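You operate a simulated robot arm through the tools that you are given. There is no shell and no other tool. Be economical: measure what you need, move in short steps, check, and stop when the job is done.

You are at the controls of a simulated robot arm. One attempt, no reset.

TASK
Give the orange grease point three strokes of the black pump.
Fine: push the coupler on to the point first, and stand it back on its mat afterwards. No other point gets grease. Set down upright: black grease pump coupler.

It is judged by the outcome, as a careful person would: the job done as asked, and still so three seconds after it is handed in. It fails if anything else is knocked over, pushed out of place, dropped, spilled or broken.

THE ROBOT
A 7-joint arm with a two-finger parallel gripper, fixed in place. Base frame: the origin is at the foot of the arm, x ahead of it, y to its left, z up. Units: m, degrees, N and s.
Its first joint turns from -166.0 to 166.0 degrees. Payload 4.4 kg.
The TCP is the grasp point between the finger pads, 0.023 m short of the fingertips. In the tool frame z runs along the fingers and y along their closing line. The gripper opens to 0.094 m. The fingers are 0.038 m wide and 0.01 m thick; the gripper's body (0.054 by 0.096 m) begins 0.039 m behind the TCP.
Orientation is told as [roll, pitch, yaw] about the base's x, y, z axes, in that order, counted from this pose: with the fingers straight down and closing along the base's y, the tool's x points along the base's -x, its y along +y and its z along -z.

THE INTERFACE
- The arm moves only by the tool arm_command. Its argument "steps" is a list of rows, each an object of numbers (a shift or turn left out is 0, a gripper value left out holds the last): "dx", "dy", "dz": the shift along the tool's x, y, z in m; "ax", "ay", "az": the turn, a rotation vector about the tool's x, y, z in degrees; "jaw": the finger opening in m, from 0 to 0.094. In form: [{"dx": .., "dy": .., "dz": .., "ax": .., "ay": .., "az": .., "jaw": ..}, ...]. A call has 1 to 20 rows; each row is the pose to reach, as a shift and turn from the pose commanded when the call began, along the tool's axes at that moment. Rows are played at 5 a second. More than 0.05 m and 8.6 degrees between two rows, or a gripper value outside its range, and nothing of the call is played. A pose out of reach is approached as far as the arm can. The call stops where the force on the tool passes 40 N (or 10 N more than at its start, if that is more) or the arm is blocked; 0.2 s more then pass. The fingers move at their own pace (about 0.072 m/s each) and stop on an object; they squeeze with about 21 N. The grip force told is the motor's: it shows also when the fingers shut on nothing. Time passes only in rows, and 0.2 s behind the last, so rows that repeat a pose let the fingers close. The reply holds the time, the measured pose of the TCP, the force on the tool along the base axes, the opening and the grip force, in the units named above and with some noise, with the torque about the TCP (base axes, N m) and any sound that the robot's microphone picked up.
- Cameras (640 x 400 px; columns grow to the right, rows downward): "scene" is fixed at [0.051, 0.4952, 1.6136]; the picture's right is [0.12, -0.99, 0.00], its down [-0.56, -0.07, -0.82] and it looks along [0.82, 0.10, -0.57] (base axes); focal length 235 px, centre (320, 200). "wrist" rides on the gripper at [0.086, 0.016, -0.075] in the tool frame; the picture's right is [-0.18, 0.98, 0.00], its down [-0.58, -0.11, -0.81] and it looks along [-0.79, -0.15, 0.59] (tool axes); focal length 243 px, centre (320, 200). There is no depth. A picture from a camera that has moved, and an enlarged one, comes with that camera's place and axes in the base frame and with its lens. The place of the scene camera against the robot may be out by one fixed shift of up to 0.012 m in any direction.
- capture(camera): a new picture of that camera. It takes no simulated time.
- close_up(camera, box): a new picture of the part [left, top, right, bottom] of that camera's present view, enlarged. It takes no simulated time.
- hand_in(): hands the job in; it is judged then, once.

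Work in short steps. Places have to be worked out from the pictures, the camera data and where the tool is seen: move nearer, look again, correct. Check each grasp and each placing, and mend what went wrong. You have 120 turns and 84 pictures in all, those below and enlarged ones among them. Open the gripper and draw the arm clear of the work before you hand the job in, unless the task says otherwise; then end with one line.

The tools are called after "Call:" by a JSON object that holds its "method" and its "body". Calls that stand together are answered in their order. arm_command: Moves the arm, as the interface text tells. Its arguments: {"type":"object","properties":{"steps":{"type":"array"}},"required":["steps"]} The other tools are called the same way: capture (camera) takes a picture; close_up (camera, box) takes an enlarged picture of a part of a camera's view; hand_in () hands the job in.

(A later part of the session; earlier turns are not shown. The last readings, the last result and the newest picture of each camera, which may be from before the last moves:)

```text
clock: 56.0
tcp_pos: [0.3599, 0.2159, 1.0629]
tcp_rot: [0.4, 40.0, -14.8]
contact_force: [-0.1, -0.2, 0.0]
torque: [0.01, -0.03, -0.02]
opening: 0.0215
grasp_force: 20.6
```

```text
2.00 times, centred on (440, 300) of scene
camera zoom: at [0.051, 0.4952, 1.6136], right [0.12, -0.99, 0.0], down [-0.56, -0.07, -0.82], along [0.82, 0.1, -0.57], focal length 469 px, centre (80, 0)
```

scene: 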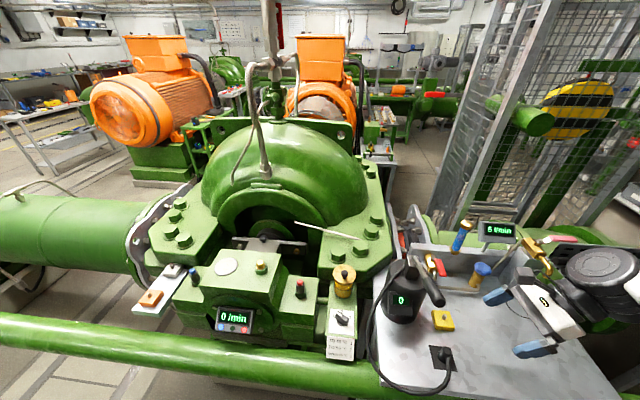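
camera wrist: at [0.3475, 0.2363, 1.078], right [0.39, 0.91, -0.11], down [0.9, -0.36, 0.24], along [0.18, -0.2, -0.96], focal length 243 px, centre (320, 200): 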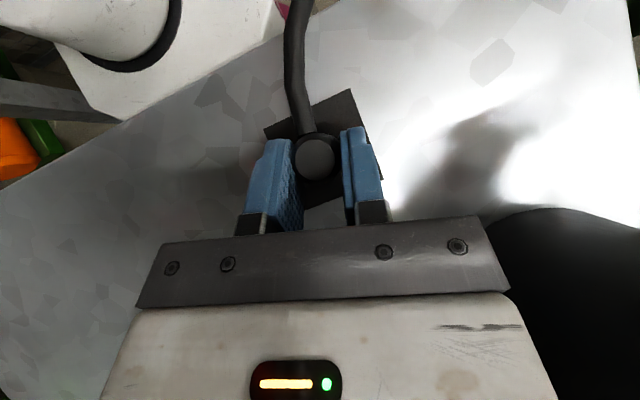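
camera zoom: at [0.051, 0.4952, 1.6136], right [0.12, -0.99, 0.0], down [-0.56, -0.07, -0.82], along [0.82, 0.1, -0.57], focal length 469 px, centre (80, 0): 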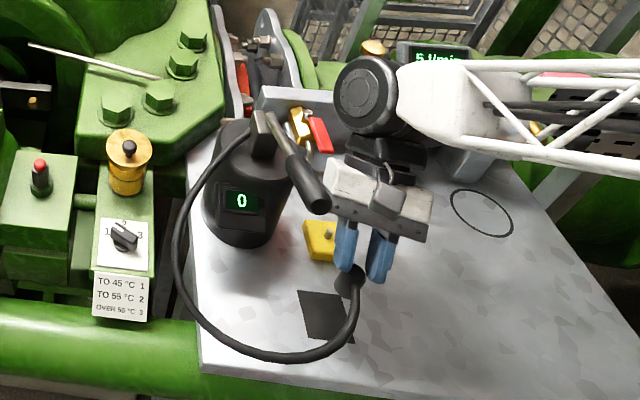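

The coupler holds and the hose follows freely. I'll sidestep away from the lever, then rise.

Call:
{"method": "arm_command", "body": {"steps": [{"dx": -0.002, "dy": -0.043, "dz": -0.015}, {"dx": -0.005, "dy": -0.087, "dz": -0.03}, {"dx": 0.022, "dy": -0.087, "dz": -0.062}, {"dx": 0.049, "dy": -0.087, "dz": -0.094}, {"dx": 0.075, "dy": -0.087, "dz": -0.126}, {"dx": 0.102, "dy": -0.087, "dz": -0.158}, {"dx": 0.128, "dy": -0.087, "dz": -0.19}, {"dx": 0.155, "dy": -0.087, "dz": -0.222}]}}

Call:
{"method": "capture", "body": {"camera": "scene"}}

```text
clock: 57.8
tcp_pos: [0.3604, 0.1241, 1.3324]
tcp_rot: [0.5, 40.0, -14.8]
contact_force: [0.6, -0.1, -0.7]
torque: [0.01, -0.01, -0.01]
opening: 0.0218
grasp_force: 21.2
```

```text
45 pictures are left
```

scene: 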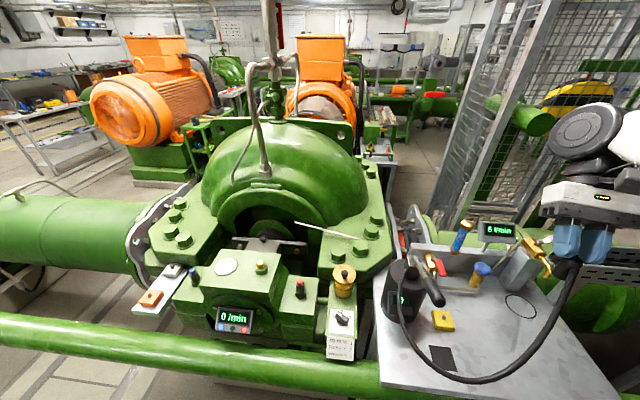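

The hose stretches along without load. I'll turn about the vertical to yaw -81, which is the pose for the orange point.

Call:
{"method": "arm_command", "body": {"steps": [{"ax": -5.3, "az": 6.32}, {"ax": -10.6, "az": 12.64}, {"ax": -15.9, "az": 18.96}, {"ax": -21.2, "az": 25.28}, {"ax": -26.5, "az": 31.6}, {"ax": -31.8, "az": 37.92}, {"ax": -37.1, "az": 44.24}, {"ax": -42.4, "az": 50.6}]}}

```text
clock: 59.6
tcp_pos: [0.3613, 0.125, 1.3331]
tcp_rot: [0.2, 40.3, -81.3]
contact_force: [0.5, -0.3, -0.7]
torque: [-0.02, 0.02, -0.02]
opening: 0.0214
grasp_force: 21.0
```

Call:
{"method": "arm_command", "body": {"steps": [{"dx": 0.033, "dy": 0.0066, "dz": 0.028}, {"dx": 0.066, "dy": 0.0132, "dz": 0.056}, {"dx": 0.099, "dy": 0.0198, "dz": 0.084}, {"dx": 0.132, "dy": 0.0264, "dz": 0.112}, {"dx": 0.165, "dy": 0.033, "dz": 0.14}, {"dx": 0.198, "dy": 0.0396, "dz": 0.168}, {"dx": 0.231, "dy": 0.0462, "dz": 0.196}, {"dx": 0.264, "dy": 0.0528, "dz": 0.224}, {"dx": 0.297, "dy": 0.0594, "dz": 0.252}, {"dx": 0.33, "dy": 0.066, "dz": 0.28}, {"dx": 0.363, "dy": 0.0726, "dz": 0.308}, {"dx": 0.396, "dy": 0.0792, "dz": 0.336}, {"dx": 0.429, "dy": 0.0858, "dz": 0.364}, {"dx": 0.462, "dy": 0.0924, "dz": 0.392}, {"dx": 0.495, "dy": 0.099, "dz": 0.42}, {"dx": 0.528, "dy": 0.106, "dz": 0.448}]}}

Call:
{"method": "capture", "body": {"camera": "scene"}}

```text
clock: 63.0
tcp_pos: [0.3608, 0.8254, 1.3368]
tcp_rot: [0.4, 40.5, -81.0]
contact_force: [0.3, -0.9, 0.0]
torque: [0.0, 0.03, -0.04]
opening: 0.0215
grasp_force: 20.8
```

```text
44 pictures are left
```

scene: 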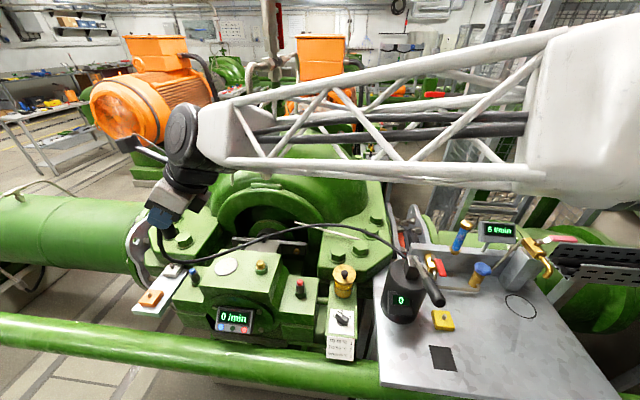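

Call:
{"method": "arm_command", "body": {"steps": [{"dx": 0.003, "dy": 0.0123, "dz": 0.0412}, {"dx": 0.005, "dy": 0.0247, "dz": 0.0824}, {"dx": 0.008, "dy": 0.037, "dz": 0.1236}, {"dx": 0.011, "dy": 0.0494, "dz": 0.1648}, {"dx": 0.013, "dy": 0.0617, "dz": 0.206}, {"dx": 0.016, "dy": 0.074, "dz": 0.2473}, {"dx": 0.019, "dy": 0.0864, "dz": 0.2885}, {"dx": 0.0214, "dy": 0.0987, "dz": 0.3297}]}}

Call:
{"method": "capture", "body": {"camera": "wrist"}}

Call:
{"method": "capture", "body": {"camera": "scene"}}

```text
clock: 64.8
tcp_pos: [0.4214, 1.0704, 1.0993]
tcp_rot: [0.3, 40.3, -80.9]
contact_force: [-0.4, 0.2, 0.6]
torque: [-0.03, 0.0, -0.02]
opening: 0.0217
grasp_force: 21.0
```

```text
43 pictures are left
camera wrist: at [0.4345, 1.0895, 1.2111], right [0.99, 0.01, -0.11], down [0.04, -0.97, 0.24], along [-0.11, -0.24, -0.96], focal length 243 px, centre (320, 200)
```

wrist: 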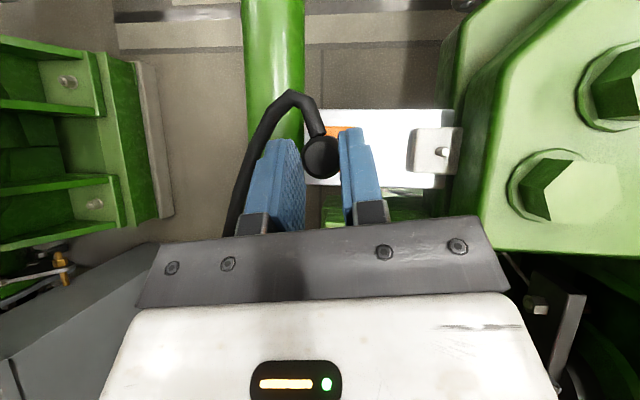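

```text
42 pictures are left
```

scene: 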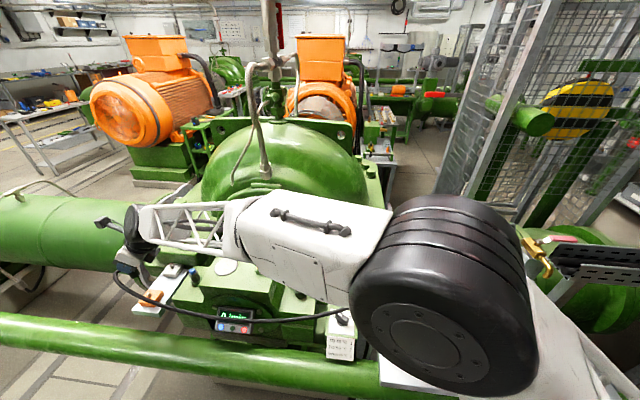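

The coupler hangs straight over the orange block. I'll lower it to about 15 mm above the nipple and check the alignment.

Call:
{"method": "arm_command", "body": {"steps": [{"dx": -0.023, "dy": 0, "dz": 0.0263}, {"dx": -0.046, "dy": -0.001, "dz": 0.0527}, {"dx": -0.0691, "dy": -0.001, "dz": 0.079}]}}

Call:
{"method": "close_up", "body": {"camera": "wrist", "box": [220, 60, 460, 240]}}

Call:
{"method": "close_up", "body": {"camera": "scene", "box": [100, 220, 220, 340]}}

```text
clock: 65.6
tcp_pos: [0.4209, 1.068, 0.9951]
tcp_rot: [0.5, 40.6, -80.7]
contact_force: [2.7, 20.1, 16.0]
torque: [0.72, -0.05, -0.05]
opening: 0.0219
grasp_force: 21.1
```

```text
2.22 times, centred on (340, 150) of wrist
camera zoom: at [0.4347, 1.0866, 1.1084], right [0.99, 0.01, -0.11], down [0.04, -0.97, 0.23], along [-0.11, -0.24, -0.97], focal length 539 px, centre (276, 311)
```

zoom: 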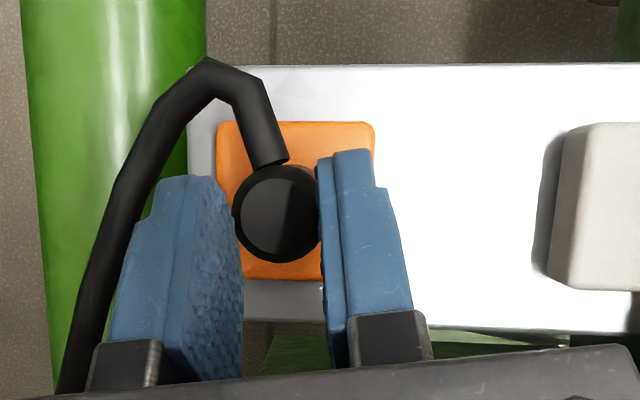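

```text
3.33 times, centred on (160, 280) of scene
camera zoom: at [0.051, 0.4952, 1.6136], right [0.12, -0.99, 0.0], down [-0.56, -0.07, -0.82], along [0.82, 0.1, -0.57], focal length 782 px, centre (853, -67)
```

zoom: 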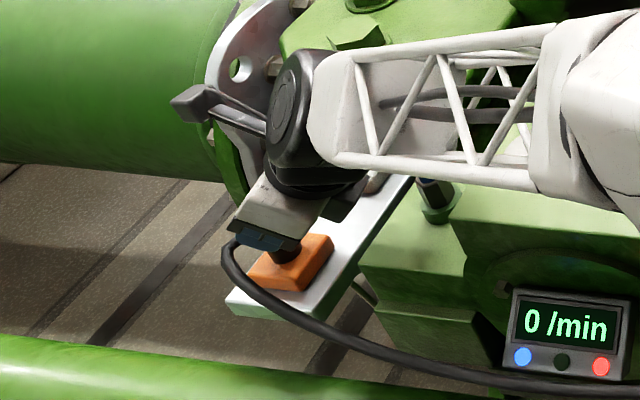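

There is about 26 N along the tool's underside, though the coupler looks centred over the block. I'll back up 10 mm to see whether the force comes from coupler contact.

Call:
{"method": "arm_command", "body": {"steps": [{"dx": 0.0065, "dz": -0.0076}]}}

```text
clock: 66.0
tcp_pos: [0.4212, 1.0661, 1.0]
tcp_rot: [0.2, 40.1, -81.0]
contact_force: [-0.8, -0.5, 0.1]
torque: [-0.05, 0.0, 0.0]
opening: 0.0215
grasp_force: 21.2
```

Call:
{"method": "close_up", "body": {"camera": "scene", "box": [125, 260, 195, 310]}}

Call:
{"method": "close_up", "body": {"camera": "wrist", "box": [280, 90, 400, 190]}}

```text
8.00 times, centred on (160, 285) of scene
camera zoom: at [0.051, 0.4952, 1.6136], right [0.12, -0.99, 0.0], down [-0.56, -0.07, -0.82], along [0.82, 0.1, -0.57], focal length 1877 px, centre (1600, -480)
```

zoom: 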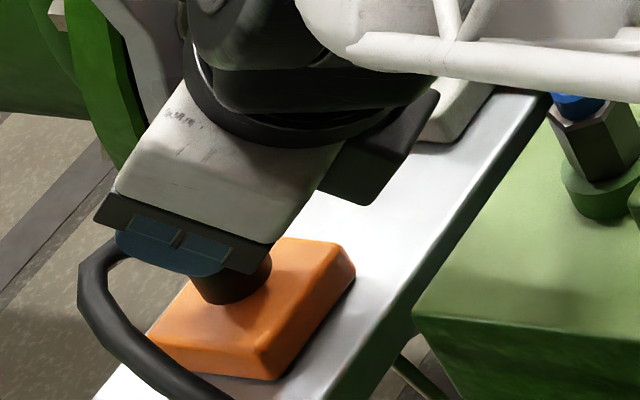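

```text
4.00 times, centred on (340, 140) of wrist
camera zoom: at [0.4352, 1.0853, 1.1138], right [0.99, 0.01, -0.12], down [0.04, -0.97, 0.24], along [-0.11, -0.24, -0.96], focal length 970 px, centre (240, 440)
```

zoom: 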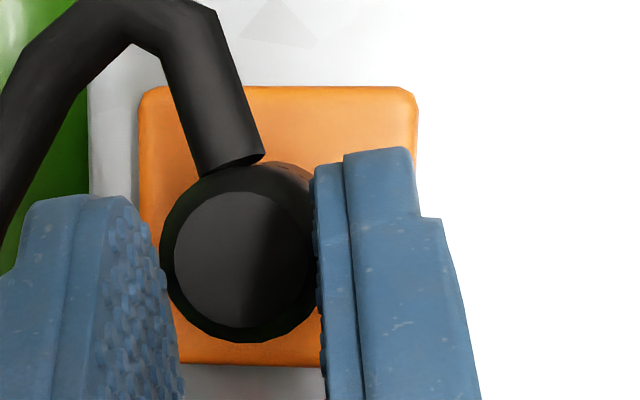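

By perspective, the coupler sits about 1.5 mm too far in +x and 1 mm too far in -y. I'll correct that and push down in small steps.

Call:
{"method": "arm_command", "body": {"steps": [{"dx": 0.0011, "dy": -0.0013, "dz": 0.0009}, {"dx": -0.0015, "dy": -0.0013, "dz": 0.004}, {"dx": -0.0041, "dy": -0.0013, "dz": 0.007}]}}

```text
clock: 66.8
tcp_pos: [0.4203, 1.067, 0.9954]
tcp_rot: [0.4, 40.4, -80.9]
contact_force: [15.9, 1.4, 7.4]
torque: [-0.26, -0.43, -0.21]
opening: 0.0217
grasp_force: 21.2
```

The y force is gone, but now the nipple pushes toward +x, so I'll undo the x shift and retry.

Call:
{"method": "arm_command", "body": {"steps": [{"dx": 0.003, "dz": -0.0035}, {"dx": 0.003, "dy": 0.0013, "dz": -0.0035}, {"dx": 0, "dy": 0.0013, "dz": 0}, {"dx": -0.0016, "dy": 0.0013, "dz": 0.0019}]}}

```text
clock: 67.8
tcp_pos: [0.4206, 1.0661, 0.9953]
tcp_rot: [0.4, 40.5, -80.9]
contact_force: [11.9, -4.6, 23.5]
torque: [-0.19, -0.36, -0.16]
opening: 0.0212
grasp_force: 21.4
```

The lateral forces are small now and the load is mainly vertical (23 N), as expected with the nipple entering. I'll push a little further and listen for a click.

Call:
{"method": "arm_command", "body": {"steps": [{"dx": -0.0013, "dz": 0.0015}, {"dx": -0.0026, "dz": 0.003}]}}

Call:
{"method": "close_up", "body": {"camera": "wrist", "box": [280, 90, 400, 190]}}

```text
clock: 68.4
tcp_pos: [0.421, 1.0681, 0.9886]
tcp_rot: [0.5, 40.4, -80.9]
contact_force: [20.7, 9.7, 29.6]
torque: [0.64, -0.55, -0.17]
opening: 0.0222
grasp_force: 20.9
```

```text
4.00 times, centred on (340, 140) of wrist
camera zoom: at [0.4339, 1.0863, 1.1022], right [0.99, 0.01, -0.11], down [0.04, -0.97, 0.24], along [-0.11, -0.24, -0.96], focal length 970 px, centre (240, 440)
```

zoom: 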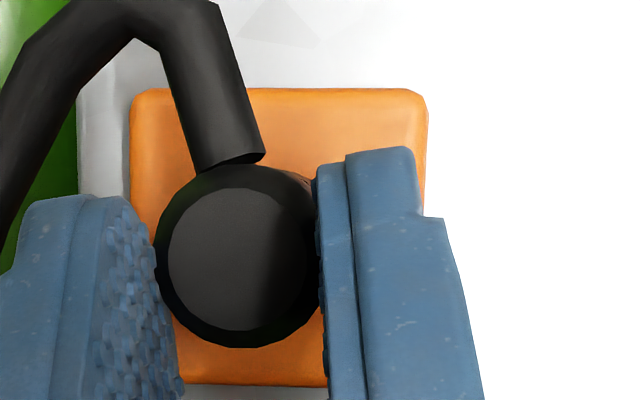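

It dropped 7 mm, so it's going on. I'll relieve the side load by shifting +x about 1.8 mm and +y about 1 mm.

Call:
{"method": "arm_command", "body": {"steps": [{"dx": 0.0003, "dy": 0.001, "dz": 0.0002}, {"dx": 0.0005, "dy": 0.0019, "dz": 0.0005}]}}

```text
clock: 69.0
tcp_pos: [0.4217, 1.0679, 0.9859]
tcp_rot: [0.2, 40.2, -81.0]
contact_force: [7.8, -6.2, 25.8]
torque: [0.11, -0.19, -0.01]
opening: 0.0219
grasp_force: 21.0
```

Call:
{"method": "arm_command", "body": {"steps": [{"dx": -0.0013, "dy": 0.0005, "dz": 0.0015}, {"dx": -0.0026, "dy": 0.0005, "dz": 0.003}, {"dx": -0.0039, "dy": 0.0005, "dz": 0.0046}]}}

```text
clock: 69.8
tcp_pos: [0.4219, 1.0673, 0.9804]
tcp_rot: [0.4, 40.2, -81.0]
contact_force: [-5.8, -0.7, 28.7]
torque: [0.36, 0.26, 0.12]
opening: 0.0219
grasp_force: 21.3
```

Call:
{"method": "close_up", "body": {"camera": "wrist", "box": [280, 90, 400, 190]}}

Call:
{"method": "close_up", "body": {"camera": "scene", "box": [125, 260, 195, 310]}}

```text
4.00 times, centred on (340, 140) of wrist
camera zoom: at [0.4352, 1.0877, 1.0945], right [0.99, 0.01, -0.12], down [0.04, -0.97, 0.24], along [-0.11, -0.24, -0.96], focal length 970 px, centre (240, 440)
```

zoom: 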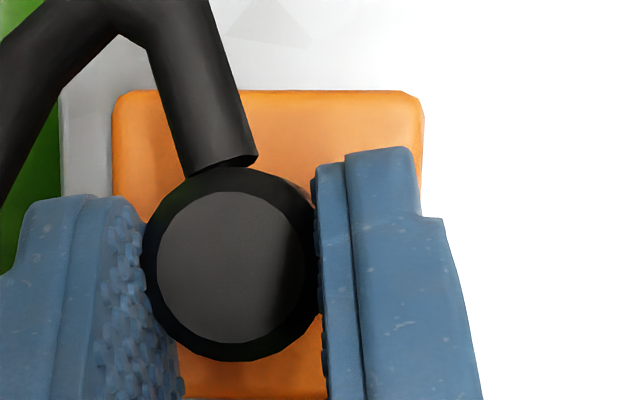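

```text
8.00 times, centred on (160, 285) of scene
camera zoom: at [0.051, 0.4952, 1.6136], right [0.12, -0.99, 0.0], down [-0.56, -0.07, -0.82], along [0.82, 0.1, -0.57], focal length 1877 px, centre (1600, -480)
```

zoom: 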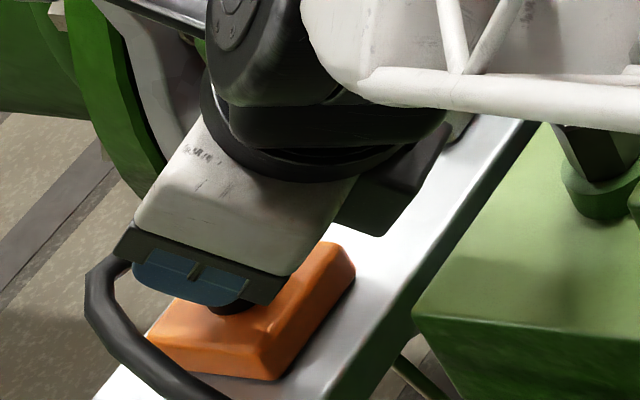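

The top disc has grown in view, so the coupler is sliding up in the grip while the nipple resists. Vertical load is about 29 N with little side load, so the nipple looks engaged in the bore. I'll open the fingers slightly and see whether it stays put.

Call:
{"method": "arm_command", "body": {"steps": [{"jaw": 0.026}, {"jaw": 0.032}, {"jaw": 0.04}, {"jaw": 0.045}]}}

Call:
{"method": "close_up", "body": {"camera": "wrist", "box": [260, 90, 400, 210]}}

Call:
{"method": "close_up", "body": {"camera": "scene", "box": [125, 260, 195, 310]}}

```text
clock: 70.8
tcp_pos: [0.4228, 1.0675, 0.9795]
tcp_rot: [0.3, 40.3, -81.0]
contact_force: [0.8, -0.1, 0.4]
torque: [0.0, -0.01, 0.01]
opening: 0.0449
grasp_force: 0.0
```

```text
3.33 times, centred on (330, 150) of wrist
camera zoom: at [0.4359, 1.0876, 1.0934], right [0.99, 0.01, -0.12], down [0.04, -0.97, 0.24], along [-0.11, -0.24, -0.96], focal length 809 px, centre (287, 367)
```

zoom: 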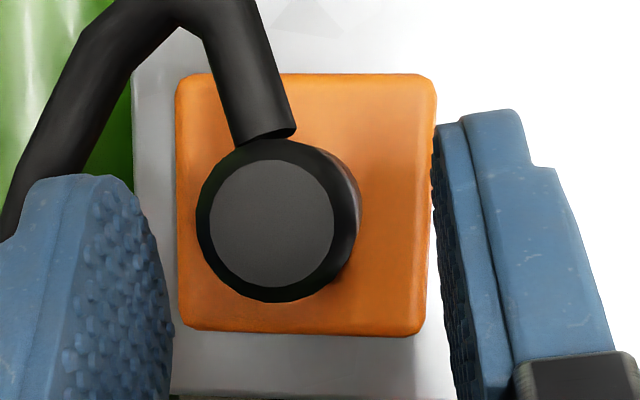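

```text
8.00 times, centred on (160, 285) of scene
camera zoom: at [0.051, 0.4952, 1.6136], right [0.12, -0.99, 0.0], down [-0.56, -0.07, -0.82], along [0.82, 0.1, -0.57], focal length 1877 px, centre (1600, -480)
```

zoom: 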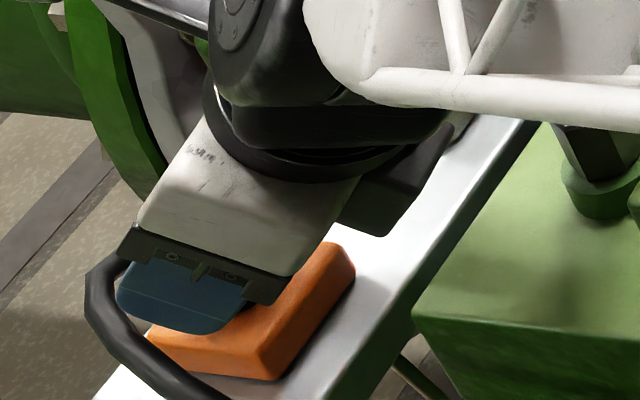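

The coupler stays upright on the nipple, and the perspective puts its base at the block's top face. To be sure it is fully on, I'll back out along the tool axis, close the fingers and press gently on its top.

Call:
{"method": "arm_command", "body": {"steps": [{"dz": -0.03}, {"dz": -0.06}, {"dz": -0.085}, {"dz": -0.085, "jaw": 0.0}, {"dz": -0.085, "jaw": 0.0}, {"dz": -0.085, "jaw": 0.0}]}}

Call:
{"method": "capture", "body": {"camera": "wrist"}}

Call:
{"method": "close_up", "body": {"camera": "scene", "box": [125, 260, 195, 310]}}

```text
clock: 72.2
tcp_pos: [0.4322, 1.0132, 1.0466]
tcp_rot: [0.4, 40.3, -81.1]
contact_force: [-0.3, 0.2, 0.9]
torque: [0.0, 0.01, 0.03]
opening: 0.0
grasp_force: 21.1
```

```text
32 pictures are left
camera wrist: at [0.4448, 1.0331, 1.1605], right [0.99, 0.01, -0.12], down [0.04, -0.97, 0.24], along [-0.11, -0.24, -0.96], focal length 243 px, centre (320, 200)
```

wrist: 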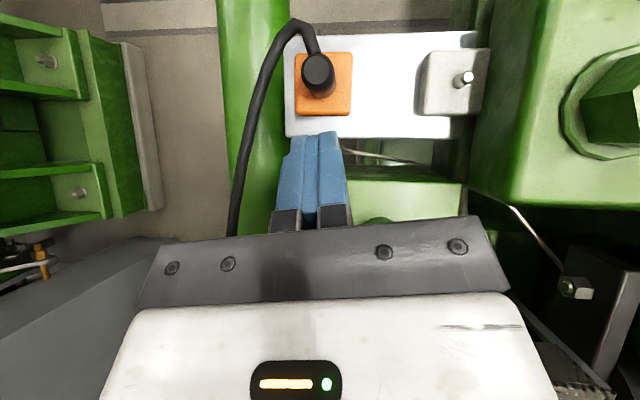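

```text
8.00 times, centred on (160, 285) of scene
camera zoom: at [0.051, 0.4952, 1.6136], right [0.12, -0.99, 0.0], down [-0.56, -0.07, -0.82], along [0.82, 0.1, -0.57], focal length 1877 px, centre (1600, -480)
```

zoom: 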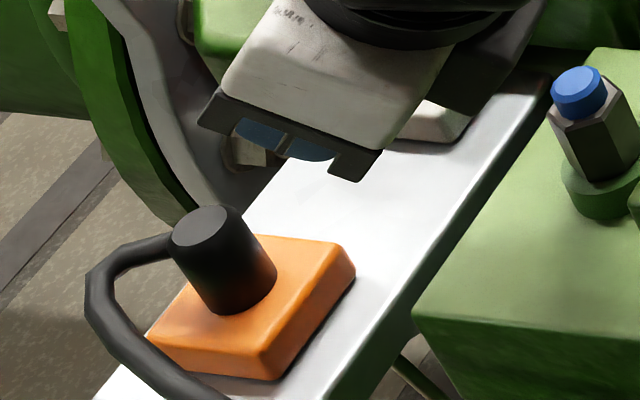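

The coupler stands flush and upright on the orange block. I'll do one light press on its top to make sure it is fully seated.

Call:
{"method": "arm_command", "body": {"steps": [{"dx": 0.022, "dz": 0.022}, {"dx": 0.0434, "dz": 0.052}, {"dx": 0.0402, "dz": 0.0558}, {"dx": 0.0369, "dz": 0.0596}, {"dx": 0.0343, "dz": 0.0627}, {"dx": 0.0317, "dz": 0.0658}]}}

```text
clock: 73.6
tcp_pos: [0.422, 1.0802, 1.0157]
tcp_rot: [0.2, 40.3, -81.0]
contact_force: [0.2, -0.5, 0.7]
torque: [-0.03, -0.01, 0.01]
opening: 0.0
grasp_force: 21.2
```

Call:
{"method": "arm_command", "body": {"steps": [{"dx": -0.0026, "dz": 0.0031}, {"dx": -0.0052, "dz": 0.0061}, {"dx": -0.0078, "dz": 0.0092}, {"dx": -0.0103, "dz": 0.0122}]}}

Call:
{"method": "close_up", "body": {"camera": "wrist", "box": [260, 60, 400, 180]}}

```text
clock: 74.6
tcp_pos: [0.4204, 1.0812, 1.0062]
tcp_rot: [0.5, 40.6, -80.7]
contact_force: [-3.1, -5.7, 35.7]
torque: [-0.16, 0.12, -0.02]
opening: 0.0
grasp_force: 21.1
```

```text
3.33 times, centred on (330, 120) of wrist
camera zoom: at [0.434, 1.0991, 1.1201], right [0.99, 0.01, -0.11], down [0.04, -0.97, 0.23], along [-0.11, -0.24, -0.97], focal length 809 px, centre (287, 467)
```

zoom: 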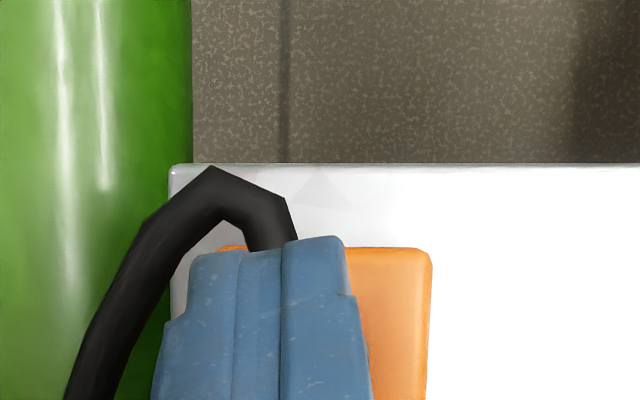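

A firm 36 N vertical stop shows the coupler is seated. I'll retreat up and back, straighten the tool, and head to the pump lever.

Call:
{"method": "arm_command", "body": {"steps": [{"dx": 0.0194, "dz": -0.0229}, {"dx": 0.0194, "dz": -0.065}, {"dx": 0.03, "dz": -0.11}, {"dx": 0.04, "dz": -0.155, "ay": -6}, {"dx": 0.04, "dz": -0.2, "ay": -12}, {"dx": 0.04, "dz": -0.245, "ay": -18}, {"dx": 0.04, "dz": -0.29, "ay": -24}, {"dx": 0.03, "dz": -0.33, "ay": -30}, {"dx": 0.0, "dz": -0.365, "ay": -36}, {"dx": -0.03, "dz": -0.4, "ay": -40}]}}

Call:
{"method": "capture", "body": {"camera": "scene"}}

```text
clock: 76.8
tcp_pos: [0.4646, 0.8025, 1.2846]
tcp_rot: [0.2, 0.2, -81.1]
contact_force: [0.1, -0.2, -0.8]
torque: [-0.01, -0.01, 0.0]
opening: 0.0
grasp_force: 21.5
```

```text
29 pictures are left
```

scene: 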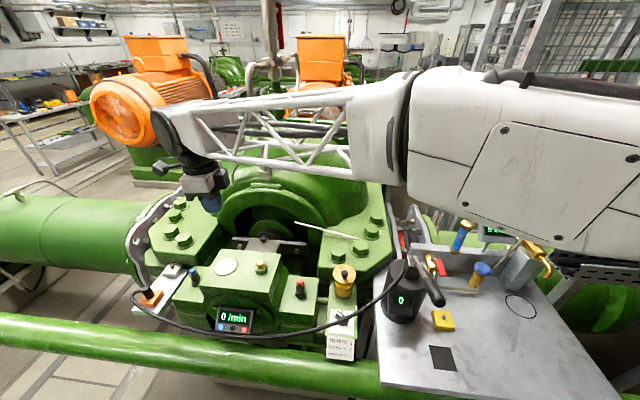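

The coupler sits on the orange point with the hose draped to the pump. I'll move over near the lever handle, staying high, and look.

Call:
{"method": "arm_command", "body": {"steps": [{"dx": -0.041, "dy": -0.0197, "dz": -0.012}, {"dx": -0.083, "dy": -0.0393, "dz": -0.024}, {"dx": -0.124, "dy": -0.059, "dz": -0.035}, {"dx": -0.166, "dy": -0.0786, "dz": -0.035}, {"dx": -0.207, "dy": -0.0983, "dz": -0.035}, {"dx": -0.249, "dy": -0.118, "dz": -0.035}, {"dx": -0.29, "dy": -0.1376, "dz": -0.035}, {"dx": -0.332, "dy": -0.1573, "dz": -0.035}, {"dx": -0.373, "dy": -0.1769, "dz": -0.035}, {"dx": -0.4146, "dy": -0.1966, "dz": -0.035}]}}

Call:
{"method": "capture", "body": {"camera": "wrist"}}

Call:
{"method": "close_up", "body": {"camera": "scene", "box": [360, 220, 500, 340]}}

```text
clock: 79.0
tcp_pos: [0.3325, 0.3599, 1.3161]
tcp_rot: [0.2, 0.3, -81.2]
contact_force: [0.7, 0.4, -0.5]
torque: [-0.02, 0.02, 0.0]
opening: 0.0
grasp_force: 21.0
```

```text
28 pictures are left
camera wrist: at [0.3353, 0.4461, 1.3921], right [1.0, -0.03, 0.0], down [-0.02, -0.6, 0.8], along [-0.02, -0.8, -0.6], focal length 243 px, centre (320, 200)
```

wrist: 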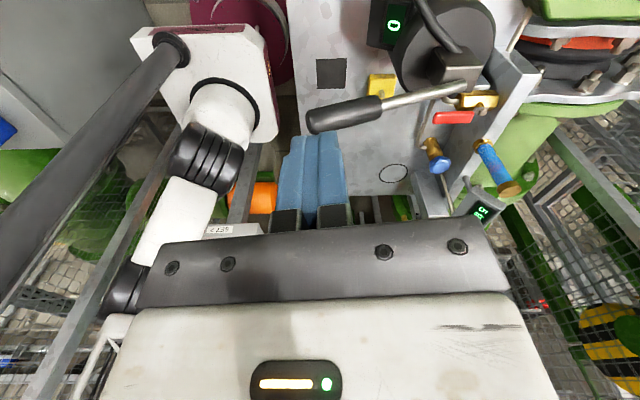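

```text
3.33 times, centred on (430, 280) of scene
camera zoom: at [0.051, 0.4952, 1.6136], right [0.12, -0.99, 0.0], down [-0.56, -0.07, -0.82], along [0.82, 0.1, -0.57], focal length 782 px, centre (-47, -67)
```

zoom: 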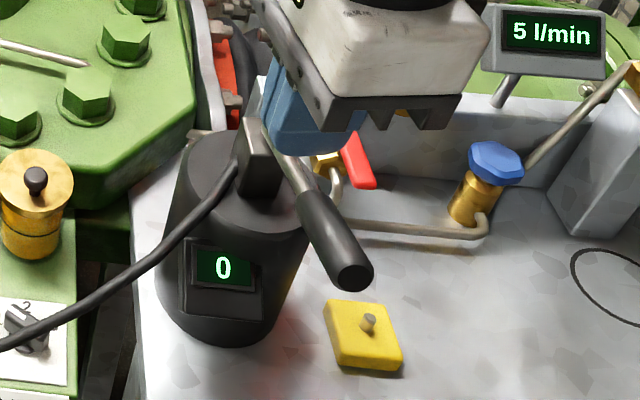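

The handle's tip is at (0.324, 0.307, 1.197), and the lever slopes up from a pivot near (0.52, 0.28, 1.08). I'll place the closed fingers above mid-handle at (0.355, 0.303) and start pressing down slowly.

Call:
{"method": "arm_command", "body": {"steps": [{"dx": -0.03, "dy": 0.007, "dz": 0.02}, {"dx": -0.0597, "dy": 0.0135, "dz": 0.045}, {"dx": -0.0597, "dy": 0.0135, "dz": 0.07}, {"dx": -0.0597, "dy": 0.0135, "dz": 0.085}, {"dx": -0.0597, "dy": 0.0135, "dz": 0.1}, {"dx": -0.0597, "dy": 0.0135, "dz": 0.115}]}}

Call:
{"method": "capture", "body": {"camera": "wrist"}}

```text
clock: 80.4
tcp_pos: [0.3575, 0.3036, 1.2023]
tcp_rot: [0.3, 0.3, -81.2]
contact_force: [-1.5, 0.1, 2.4]
torque: [0.0, 0.06, -0.01]
opening: 0.0003
grasp_force: 20.6
```

```text
26 pictures are left
camera wrist: at [0.3595, 0.3918, 1.2778], right [1.0, -0.03, 0.0], down [-0.02, -0.6, 0.8], along [-0.02, -0.8, -0.6], focal length 243 px, centre (320, 200)
```

wrist: 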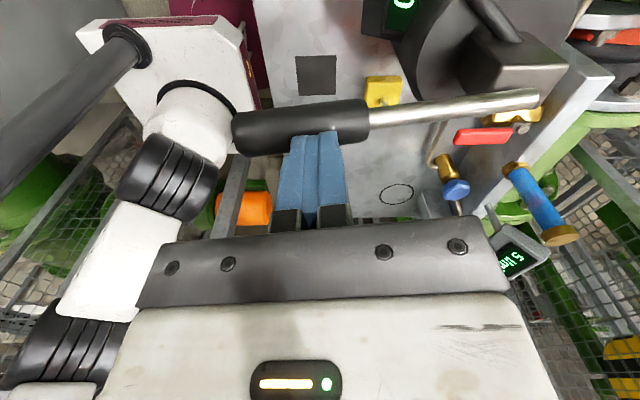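

The fingertips have just touched mid-handle at about 2.5 N. I'll press down further.

Call:
{"method": "arm_command", "body": {"steps": [{"dz": 0.01}, {"dz": 0.02}, {"dz": 0.03}, {"dz": 0.04}, {"dz": 0.05}, {"dz": 0.06}, {"dz": 0.07}, {"dz": 0.08}, {"dz": 0.09}]}}

Call:
{"method": "capture", "body": {"camera": "wrist"}}

Call:
{"method": "close_up", "body": {"camera": "scene", "box": [360, 220, 500, 340]}}

```text
clock: 81.6
tcp_pos: [0.3563, 0.305, 1.1593]
tcp_rot: [0.6, 0.5, -81.1]
contact_force: [-6.7, -7.8, 15.9]
torque: [-0.08, 0.06, 0.0]
opening: 0.0
grasp_force: 20.7
stopped in row 6: the force on the tool passed its limit at 60 N (the readings are from after the stop); the commanded pose is now the measured one
```

```text
25 pictures are left
camera wrist: at [0.359, 0.3918, 1.2353], right [1.0, -0.03, 0.01], down [-0.03, -0.6, 0.8], along [-0.02, -0.8, -0.6], focal length 243 px, centre (320, 200)
```

wrist: 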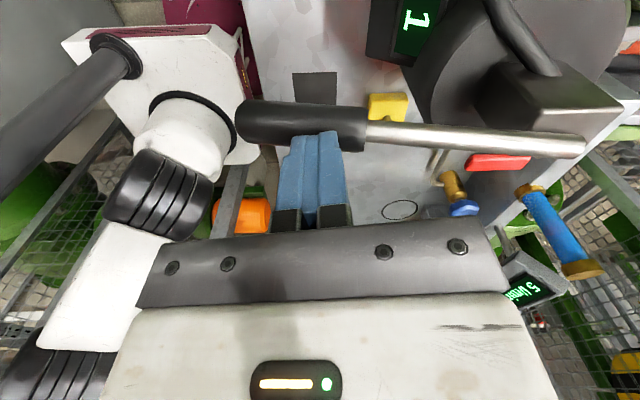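

```text
3.33 times, centred on (430, 280) of scene
camera zoom: at [0.051, 0.4952, 1.6136], right [0.12, -0.99, 0.0], down [-0.56, -0.07, -0.82], along [0.82, 0.1, -0.57], focal length 782 px, centre (-47, -67)
```

zoom: 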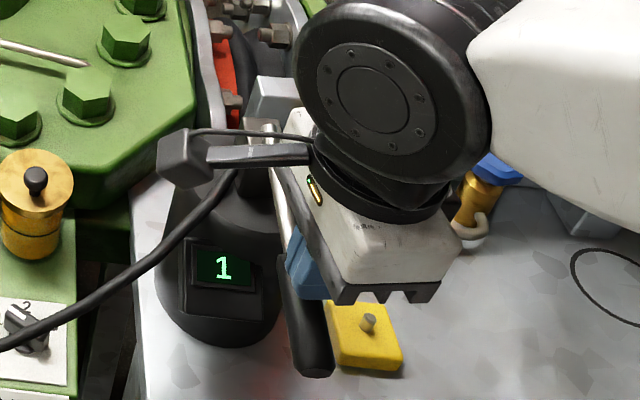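

The counter reads 1, so the stroke's bottom stop is at a TCP height of about 1.158. I'll raise and see whether the lever springs back.

Call:
{"method": "arm_command", "body": {"steps": [{"dz": -0.015}, {"dz": -0.03}, {"dz": -0.045}, {"dz": -0.06}, {"dz": -0.075}, {"dz": -0.075}]}}

Call:
{"method": "close_up", "body": {"camera": "scene", "box": [360, 220, 500, 340]}}

```text
clock: 83.0
tcp_pos: [0.3559, 0.3052, 1.2325]
tcp_rot: [0.5, 0.5, -81.1]
contact_force: [-0.2, -0.8, 0.7]
torque: [-0.02, 0.01, -0.01]
opening: 0.0
grasp_force: 21.0
```

```text
3.33 times, centred on (430, 280) of scene
camera zoom: at [0.051, 0.4952, 1.6136], right [0.12, -0.99, 0.0], down [-0.56, -0.07, -0.82], along [0.82, 0.1, -0.57], focal length 782 px, centre (-47, -67)
```

zoom: 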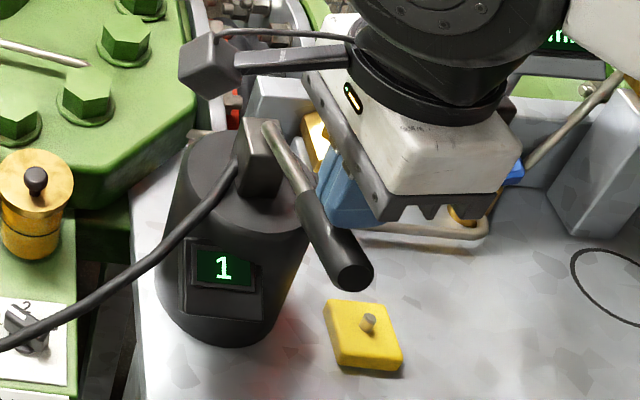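

The lever sprang back to the top. Second stroke, easing off near the stop.

Call:
{"method": "arm_command", "body": {"steps": [{"dz": 0.02}, {"dz": 0.035}, {"dz": 0.048}, {"dz": 0.058}, {"dz": 0.066}, {"dz": 0.072}, {"dz": 0.076}, {"dz": 0.08}]}}

Call:
{"method": "close_up", "body": {"camera": "scene", "box": [360, 220, 500, 340]}}

```text
clock: 84.7
tcp_pos: [0.3571, 0.305, 1.1598]
tcp_rot: [0.8, 0.7, -81.0]
contact_force: [-8.5, -9.1, 15.6]
torque: [-0.13, 0.05, -0.03]
opening: 0.0002
grasp_force: 20.6
stopped in row 8: the force on the tool passed its limit at 47 N (the readings are from after the stop); the commanded pose is now the measured one
```

```text
3.33 times, centred on (430, 280) of scene
camera zoom: at [0.051, 0.4952, 1.6136], right [0.12, -0.99, 0.0], down [-0.56, -0.07, -0.82], along [0.82, 0.1, -0.57], focal length 782 px, centre (-47, -67)
```

zoom: 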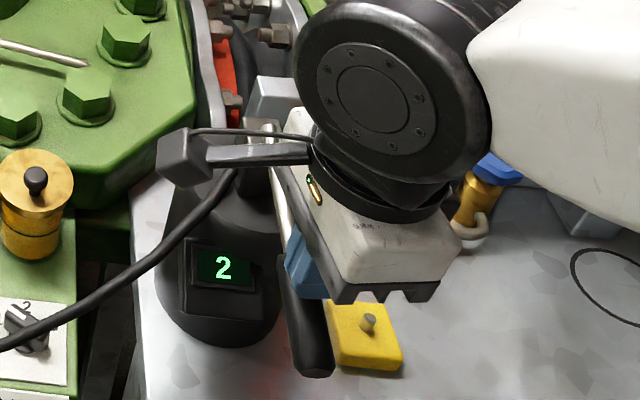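

The counter reads 2. I'll raise fully, then do the third stroke.

Call:
{"method": "arm_command", "body": {"steps": [{"dz": -0.015}, {"dz": -0.03}, {"dz": -0.045}, {"dz": -0.06}, {"dz": -0.073}, {"dz": -0.073}]}}

Call:
{"method": "arm_command", "body": {"steps": [{"dz": 0.02}, {"dz": 0.035}, {"dz": 0.048}, {"dz": 0.058}, {"dz": 0.066}, {"dz": 0.072}, {"dz": 0.076}, {"dz": 0.08}]}}

Call:
{"method": "close_up", "body": {"camera": "scene", "box": [360, 220, 500, 340]}}

```text
clock: 86.1
tcp_pos: [0.3571, 0.3039, 1.2301]
tcp_rot: [0.7, 0.5, -81.1]
contact_force: [0.3, 0.4, -0.9]
torque: [-0.01, 0.0, 0.02]
opening: 0.0001
grasp_force: 20.6
```

```text
clock: 87.8
tcp_pos: [0.3581, 0.3057, 1.1595]
tcp_rot: [1.0, 0.7, -81.1]
contact_force: [-7.8, -7.4, 13.4]
torque: [-0.13, 0.04, -0.04]
opening: 0.0
grasp_force: 21.0
stopped in row 8: the force on the tool passed its limit at 47 N (the readings are from after the stop); the commanded pose is now the measured one
```

```text
3.33 times, centred on (430, 280) of scene
camera zoom: at [0.051, 0.4952, 1.6136], right [0.12, -0.99, 0.0], down [-0.56, -0.07, -0.82], along [0.82, 0.1, -0.57], focal length 782 px, centre (-47, -67)
```

zoom: 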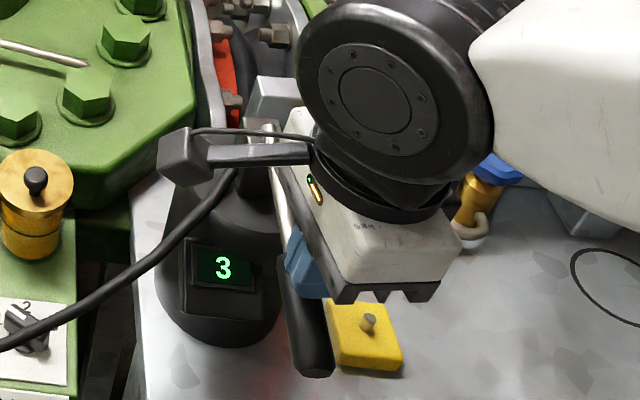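

The counter shows 3, so pumping is done. I'll raise clear of the lever and go back toward the orange point.

Call:
{"method": "arm_command", "body": {"steps": [{"dz": -0.03}, {"dz": -0.06}, {"dz": -0.1}, {"dz": -0.14}, {"dz": -0.175, "ax": 1.0, "ay": -0.7}]}}

Call:
{"method": "arm_command", "body": {"steps": [{"dx": 0.044, "dy": 0.016}, {"dx": 0.088, "dy": 0.032}, {"dx": 0.132, "dy": 0.048}, {"dx": 0.176, "dy": 0.064}, {"dx": 0.22, "dy": 0.08}, {"dx": 0.264, "dy": 0.096}, {"dx": 0.308, "dy": 0.112}, {"dx": 0.352, "dy": 0.128}, {"dx": 0.396, "dy": 0.144}, {"dx": 0.44, "dy": 0.16}, {"dx": 0.474, "dy": 0.172}]}}

```text
clock: 89.0
tcp_pos: [0.3563, 0.3019, 1.3347]
tcp_rot: [0.0, 0.0, -81.1]
contact_force: [0.5, 0.7, 0.3]
torque: [-0.04, -0.02, 0.0]
opening: 0.0
grasp_force: 20.8
```

```text
clock: 91.3
tcp_pos: [0.4538, 0.7975, 1.3339]
tcp_rot: [0.0, 0.1, -81.1]
contact_force: [-0.1, 0.0, 0.3]
torque: [-0.01, 0.02, 0.01]
opening: 0.0001
grasp_force: 21.0
```

Call:
{"method": "arm_command", "body": {"steps": [{"dx": 0.024, "dy": 0.0013, "dz": 0.024, "ay": 4.5, "jaw": 0.042}, {"dx": 0.048, "dy": 0.0027, "dz": 0.05, "ay": 9}, {"dx": 0.072, "dy": 0.004, "dz": 0.08, "ay": 14}, {"dx": 0.096, "dy": 0.0053, "dz": 0.112, "ay": 19}, {"dx": 0.12, "dy": 0.0067, "dz": 0.146, "ay": 24}, {"dx": 0.144, "dy": 0.008, "dz": 0.181, "ay": 29}, {"dx": 0.168, "dy": 0.0093, "dz": 0.216, "ay": 33}, {"dx": 0.192, "dy": 0.0107, "dz": 0.252, "ay": 37}, {"dx": 0.2165, "dy": 0.012, "dz": 0.287, "ay": 40.3}]}}

Call:
{"method": "capture", "body": {"camera": "wrist"}}

Call:
{"method": "close_up", "body": {"camera": "scene", "box": [125, 260, 195, 310]}}

```text
clock: 93.3
tcp_pos: [0.4297, 1.0147, 1.0495]
tcp_rot: [0.1, 40.5, -81.1]
contact_force: [-0.2, -1.1, 0.3]
torque: [-0.07, 0.0, -0.01]
opening: 0.0421
grasp_force: 0.1
```

```text
20 pictures are left
camera wrist: at [0.443, 1.0333, 1.1629], right [0.99, 0.01, -0.12], down [0.04, -0.97, 0.24], along [-0.11, -0.24, -0.96], focal length 243 px, centre (320, 200)
```

wrist: 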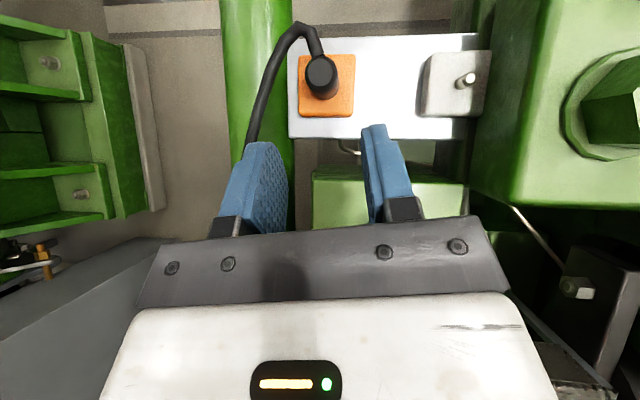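

```text
8.00 times, centred on (160, 285) of scene
camera zoom: at [0.051, 0.4952, 1.6136], right [0.12, -0.99, 0.0], down [-0.56, -0.07, -0.82], along [0.82, 0.1, -0.57], focal length 1877 px, centre (1600, -480)
```

zoom: 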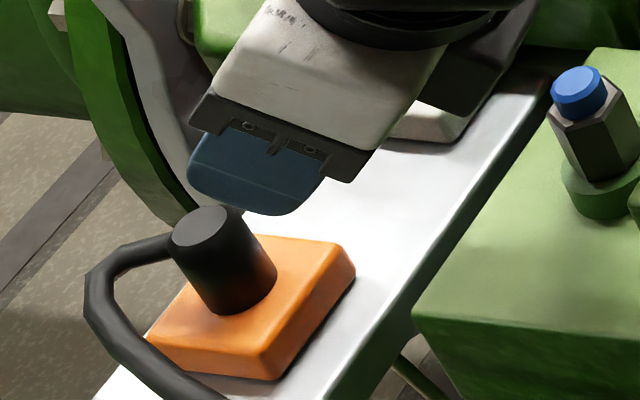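

The coupler is still seated at (0.4205, 1.079). I'll approach along the tool axis to the earlier hold pose and close.

Call:
{"method": "arm_command", "body": {"steps": [{"dx": -0.002, "dy": 0.001, "dz": 0.03}, {"dx": -0.004, "dy": 0.001, "dz": 0.06}, {"dx": -0.006, "dy": 0.001, "dz": 0.0889}, {"dx": -0.006, "dy": 0.001, "dz": 0.0889, "jaw": 0.01}, {"dx": -0.006, "dy": 0.001, "dz": 0.0889, "jaw": 0.01}, {"dx": -0.006, "dy": 0.001, "dz": 0.0889, "jaw": 0.01}]}}

Call:
{"method": "close_up", "body": {"camera": "wrist", "box": [260, 90, 400, 210]}}

```text
clock: 94.8
tcp_pos: [0.4233, 1.065, 0.9758]
tcp_rot: [0.0, 40.3, -81.2]
contact_force: [5.6, -2.9, 0.9]
torque: [-0.07, -0.19, -0.02]
opening: 0.0217
grasp_force: 20.6
```

```text
3.33 times, centred on (330, 150) of wrist
camera zoom: at [0.436, 1.0845, 1.0891], right [0.99, 0.01, -0.12], down [0.04, -0.97, 0.24], along [-0.11, -0.24, -0.96], focal length 809 px, centre (287, 367)
```

zoom: 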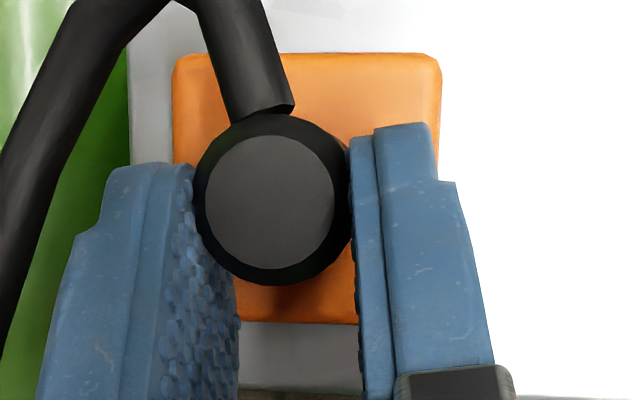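

It's gripped. I'll pull straight up off the nipple.

Call:
{"method": "arm_command", "body": {"steps": [{"dx": 0.0065, "dz": -0.0076}, {"dx": 0.0129, "dz": -0.0153}, {"dx": 0.0194, "dz": -0.0229}, {"dx": 0.0259, "dz": -0.0305}, {"dx": 0.0388, "dz": -0.0458}, {"dx": 0.0518, "dz": -0.061}]}}

Call:
{"method": "close_up", "body": {"camera": "wrist", "box": [260, 90, 400, 210]}}

Call:
{"method": "close_up", "body": {"camera": "scene", "box": [125, 240, 195, 310]}}

```text
clock: 96.2
tcp_pos: [0.4227, 1.0659, 1.0547]
tcp_rot: [-0.1, 40.3, -81.2]
contact_force: [0.4, -0.1, -1.4]
torque: [0.04, -0.01, -0.03]
opening: 0.022
grasp_force: 20.6
```

```text
3.33 times, centred on (330, 150) of wrist
camera zoom: at [0.4369, 1.0851, 1.1678], right [0.99, 0.01, -0.12], down [0.04, -0.97, 0.24], along [-0.11, -0.24, -0.96], focal length 809 px, centre (287, 367)
```

zoom: 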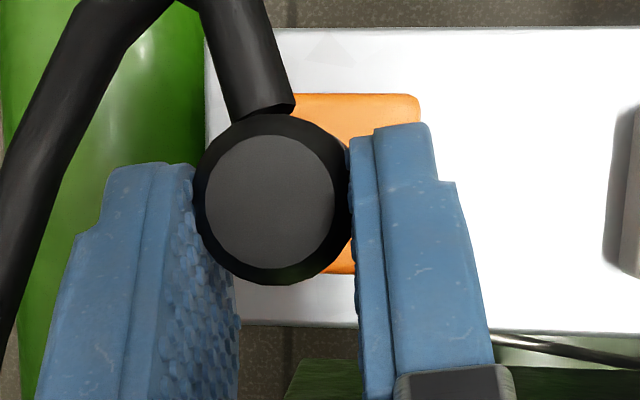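

```text
5.71 times, centred on (160, 275) of scene
camera zoom: at [0.051, 0.4952, 1.6136], right [0.12, -0.99, 0.0], down [-0.56, -0.07, -0.82], along [0.82, 0.1, -0.57], focal length 1341 px, centre (1234, -229)
```

zoom: 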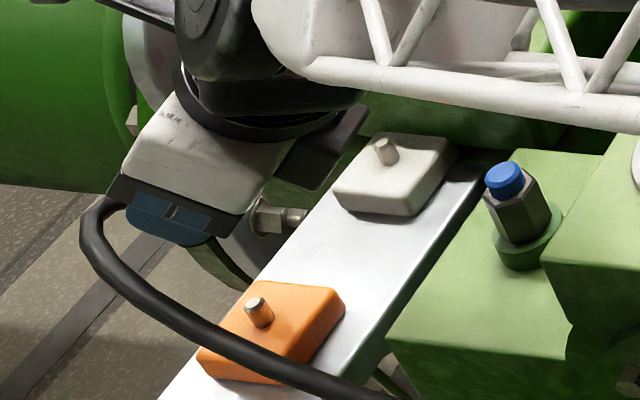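

The coupler is off the point but sits about 12 mm too high in the grip to stand on the mat without a drop. I'll put it back on the nipple for a moment, re-grip nearer its top, and pull it off again.

Call:
{"method": "arm_command", "body": {"steps": [{"dx": -0.02, "dz": 0.0236}, {"dx": -0.032, "dz": 0.0378}, {"dx": -0.0375, "dz": 0.0442}, {"dx": -0.042, "dz": 0.0495}, {"dx": -0.0455, "dz": 0.0537}, {"dx": -0.0483, "dz": 0.057}]}}

```text
clock: 97.5
tcp_pos: [0.4226, 1.0653, 0.9799]
tcp_rot: [0.1, 40.3, -81.2]
contact_force: [0.7, 0.5, -0.5]
torque: [0.0, -0.02, 0.04]
opening: 0.0216
grasp_force: 20.6
```

It slid on with no force, so alignment is good. I'll lower the last 3 mm, open, rise 12 mm and close again.

Call:
{"method": "arm_command", "body": {"steps": [{"dx": -0.0023, "dz": 0.0027}, {"dx": -0.0023, "dz": 0.0027, "jaw": 0.026}, {"dx": -0.0023, "dz": 0.0027, "jaw": 0.032}, {"dx": -0.0023, "dz": 0.0027, "jaw": 0.034}, {"dx": 0.0025, "dz": -0.003, "jaw": 0.034}, {"dx": 0.0058, "dz": -0.0069, "jaw": 0.034}, {"dx": 0.0058, "dz": -0.0069, "jaw": 0.034}]}}

Call:
{"method": "arm_command", "body": {"steps": [{"jaw": 0.01}, {"jaw": 0.01}, {"jaw": 0.01}]}}

Call:
{"method": "close_up", "body": {"camera": "wrist", "box": [260, 90, 400, 210]}}

```text
clock: 99.2
tcp_pos: [0.4234, 1.0652, 0.9889]
tcp_rot: [0.0, 40.3, -81.2]
contact_force: [-0.3, 0.3, 1.8]
torque: [0.01, 0.0, 0.01]
opening: 0.0342
grasp_force: 0.0
```

```text
clock: 100.0
tcp_pos: [0.4224, 1.0651, 0.9884]
tcp_rot: [-0.1, 40.3, -81.2]
contact_force: [-6.5, -0.1, -3.1]
torque: [0.01, 0.17, 0.16]
opening: 0.0219
grasp_force: 20.9
```

```text
3.33 times, centred on (330, 150) of wrist
camera zoom: at [0.4365, 1.0852, 1.1013], right [0.99, 0.01, -0.12], down [0.04, -0.97, 0.24], along [-0.11, -0.24, -0.96], focal length 809 px, centre (287, 367)
```

zoom: 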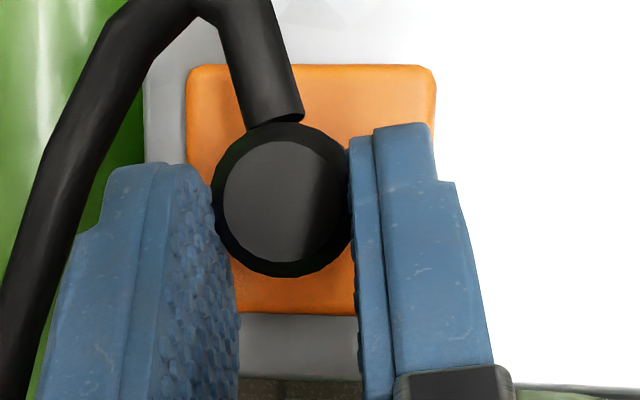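

The grip is good now, about the same height on the coupler as originally. I'll pull it off, lift, and retrace the path.

Call:
{"method": "arm_command", "body": {"steps": [{"dx": 0.01, "dz": -0.0118}, {"dx": 0.02, "dz": -0.0236}, {"dx": 0.035, "dz": -0.0413}, {"dx": 0.0518, "dz": -0.061}, {"dx": 0.052, "dy": -0.0108, "dz": -0.1}, {"dx": 0.0525, "dy": -0.0216, "dz": -0.14}, {"dx": 0.053, "dy": -0.0325, "dz": -0.179}, {"dx": 0.0535, "dy": -0.0433, "dz": -0.2186}, {"dx": 0.054, "dy": -0.0541, "dz": -0.258}, {"dx": 0.0545, "dy": -0.065, "dz": -0.2974}, {"dx": 0.055, "dy": -0.0758, "dz": -0.3367}, {"dx": 0.055, "dy": -0.0867, "dz": -0.376}, {"dx": 0.0553, "dy": -0.0975, "dz": -0.4155}]}}

Call:
{"method": "arm_command", "body": {"steps": [{"dx": -0.033, "dy": -0.0066, "dz": -0.028}, {"dx": -0.066, "dy": -0.0132, "dz": -0.056}, {"dx": -0.099, "dy": -0.0198, "dz": -0.084}, {"dx": -0.132, "dy": -0.0264, "dz": -0.112}, {"dx": -0.165, "dy": -0.033, "dz": -0.14}, {"dx": -0.198, "dy": -0.0396, "dz": -0.168}, {"dx": -0.231, "dy": -0.0462, "dz": -0.196}, {"dx": -0.264, "dy": -0.0528, "dz": -0.224}, {"dx": -0.297, "dy": -0.0594, "dz": -0.252}, {"dx": -0.33, "dy": -0.066, "dz": -0.28}, {"dx": -0.363, "dy": -0.0726, "dz": -0.308}, {"dx": -0.396, "dy": -0.0792, "dz": -0.336}, {"dx": -0.429, "dy": -0.0858, "dz": -0.364}, {"dx": -0.462, "dy": -0.0924, "dz": -0.392}, {"dx": -0.495, "dy": -0.099, "dz": -0.42}, {"dx": -0.528, "dy": -0.106, "dz": -0.448}]}}

Call:
{"method": "capture", "body": {"camera": "scene"}}

```text
clock: 102.8
tcp_pos: [0.3609, 0.8254, 1.3436]
tcp_rot: [0.1, 40.5, -81.1]
contact_force: [0.2, 0.3, -0.9]
torque: [0.02, 0.05, 0.06]
opening: 0.0216
grasp_force: 21.3
```

```text
clock: 106.2
tcp_pos: [0.3612, 0.1272, 1.3413]
tcp_rot: [-0.1, 40.2, -81.2]
contact_force: [-0.1, 0.5, -0.3]
torque: [-0.04, -0.05, 0.0]
opening: 0.0217
grasp_force: 21.1
```

```text
14 pictures are left
```

scene: 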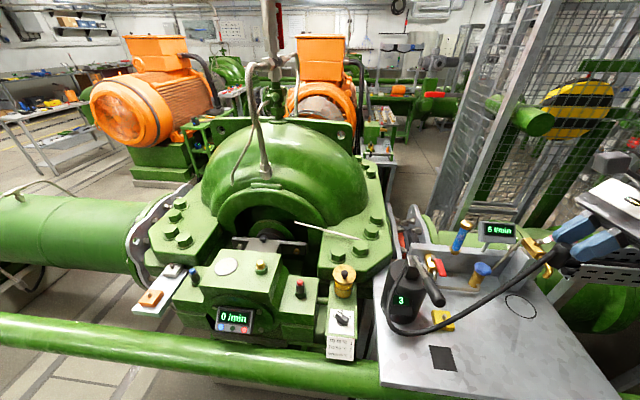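

The counter still shows 3 and nothing has been disturbed. I'll turn back to yaw -15.

Call:
{"method": "arm_command", "body": {"steps": [{"ax": 5.3, "az": -6.32}, {"ax": 10.6, "az": -12.64}, {"ax": 15.9, "az": -18.96}, {"ax": 21.2, "az": -25.28}, {"ax": 26.5, "az": -31.6}, {"ax": 31.8, "az": -37.92}, {"ax": 37.1, "az": -44.24}, {"ax": 42.4, "az": -50.6}]}}

```text
clock: 108.0
tcp_pos: [0.3635, 0.1266, 1.3414]
tcp_rot: [0.5, 40.1, -14.7]
contact_force: [0.8, 0.4, 0.2]
torque: [-0.02, -0.01, 0.01]
opening: 0.0219
grasp_force: 20.5
```

Call:
{"method": "arm_command", "body": {"steps": [{"dx": -0.0273, "dz": 0.0325}, {"dx": -0.0547, "dz": 0.065}, {"dx": -0.082, "dz": 0.0975}, {"dx": -0.1093, "dz": 0.13}, {"dx": -0.1367, "dz": 0.1625}, {"dx": -0.164, "dz": 0.195}, {"dx": -0.1585, "dy": 0.029, "dz": 0.1996}, {"dx": -0.153, "dy": 0.058, "dz": 0.2043}, {"dx": -0.1475, "dy": 0.0872, "dz": 0.2089}]}}

Call:
{"method": "capture", "body": {"camera": "wrist"}}

```text
clock: 110.0
tcp_pos: [0.3646, 0.2181, 1.0875]
tcp_rot: [0.4, 40.1, -14.8]
contact_force: [-1.0, 0.8, -0.8]
torque: [-0.05, 0.0, 0.04]
opening: 0.0217
grasp_force: 21.2
```

```text
13 pictures are left
camera wrist: at [0.3522, 0.237, 1.2006], right [0.39, 0.91, -0.11], down [0.9, -0.36, 0.24], along [0.18, -0.2, -0.96], focal length 243 px, centre (320, 200)
```

wrist: 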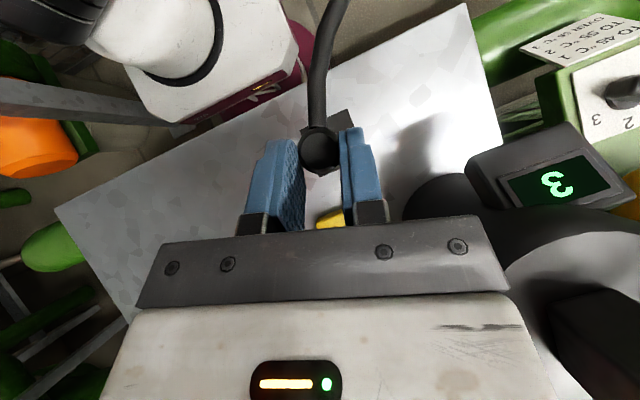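

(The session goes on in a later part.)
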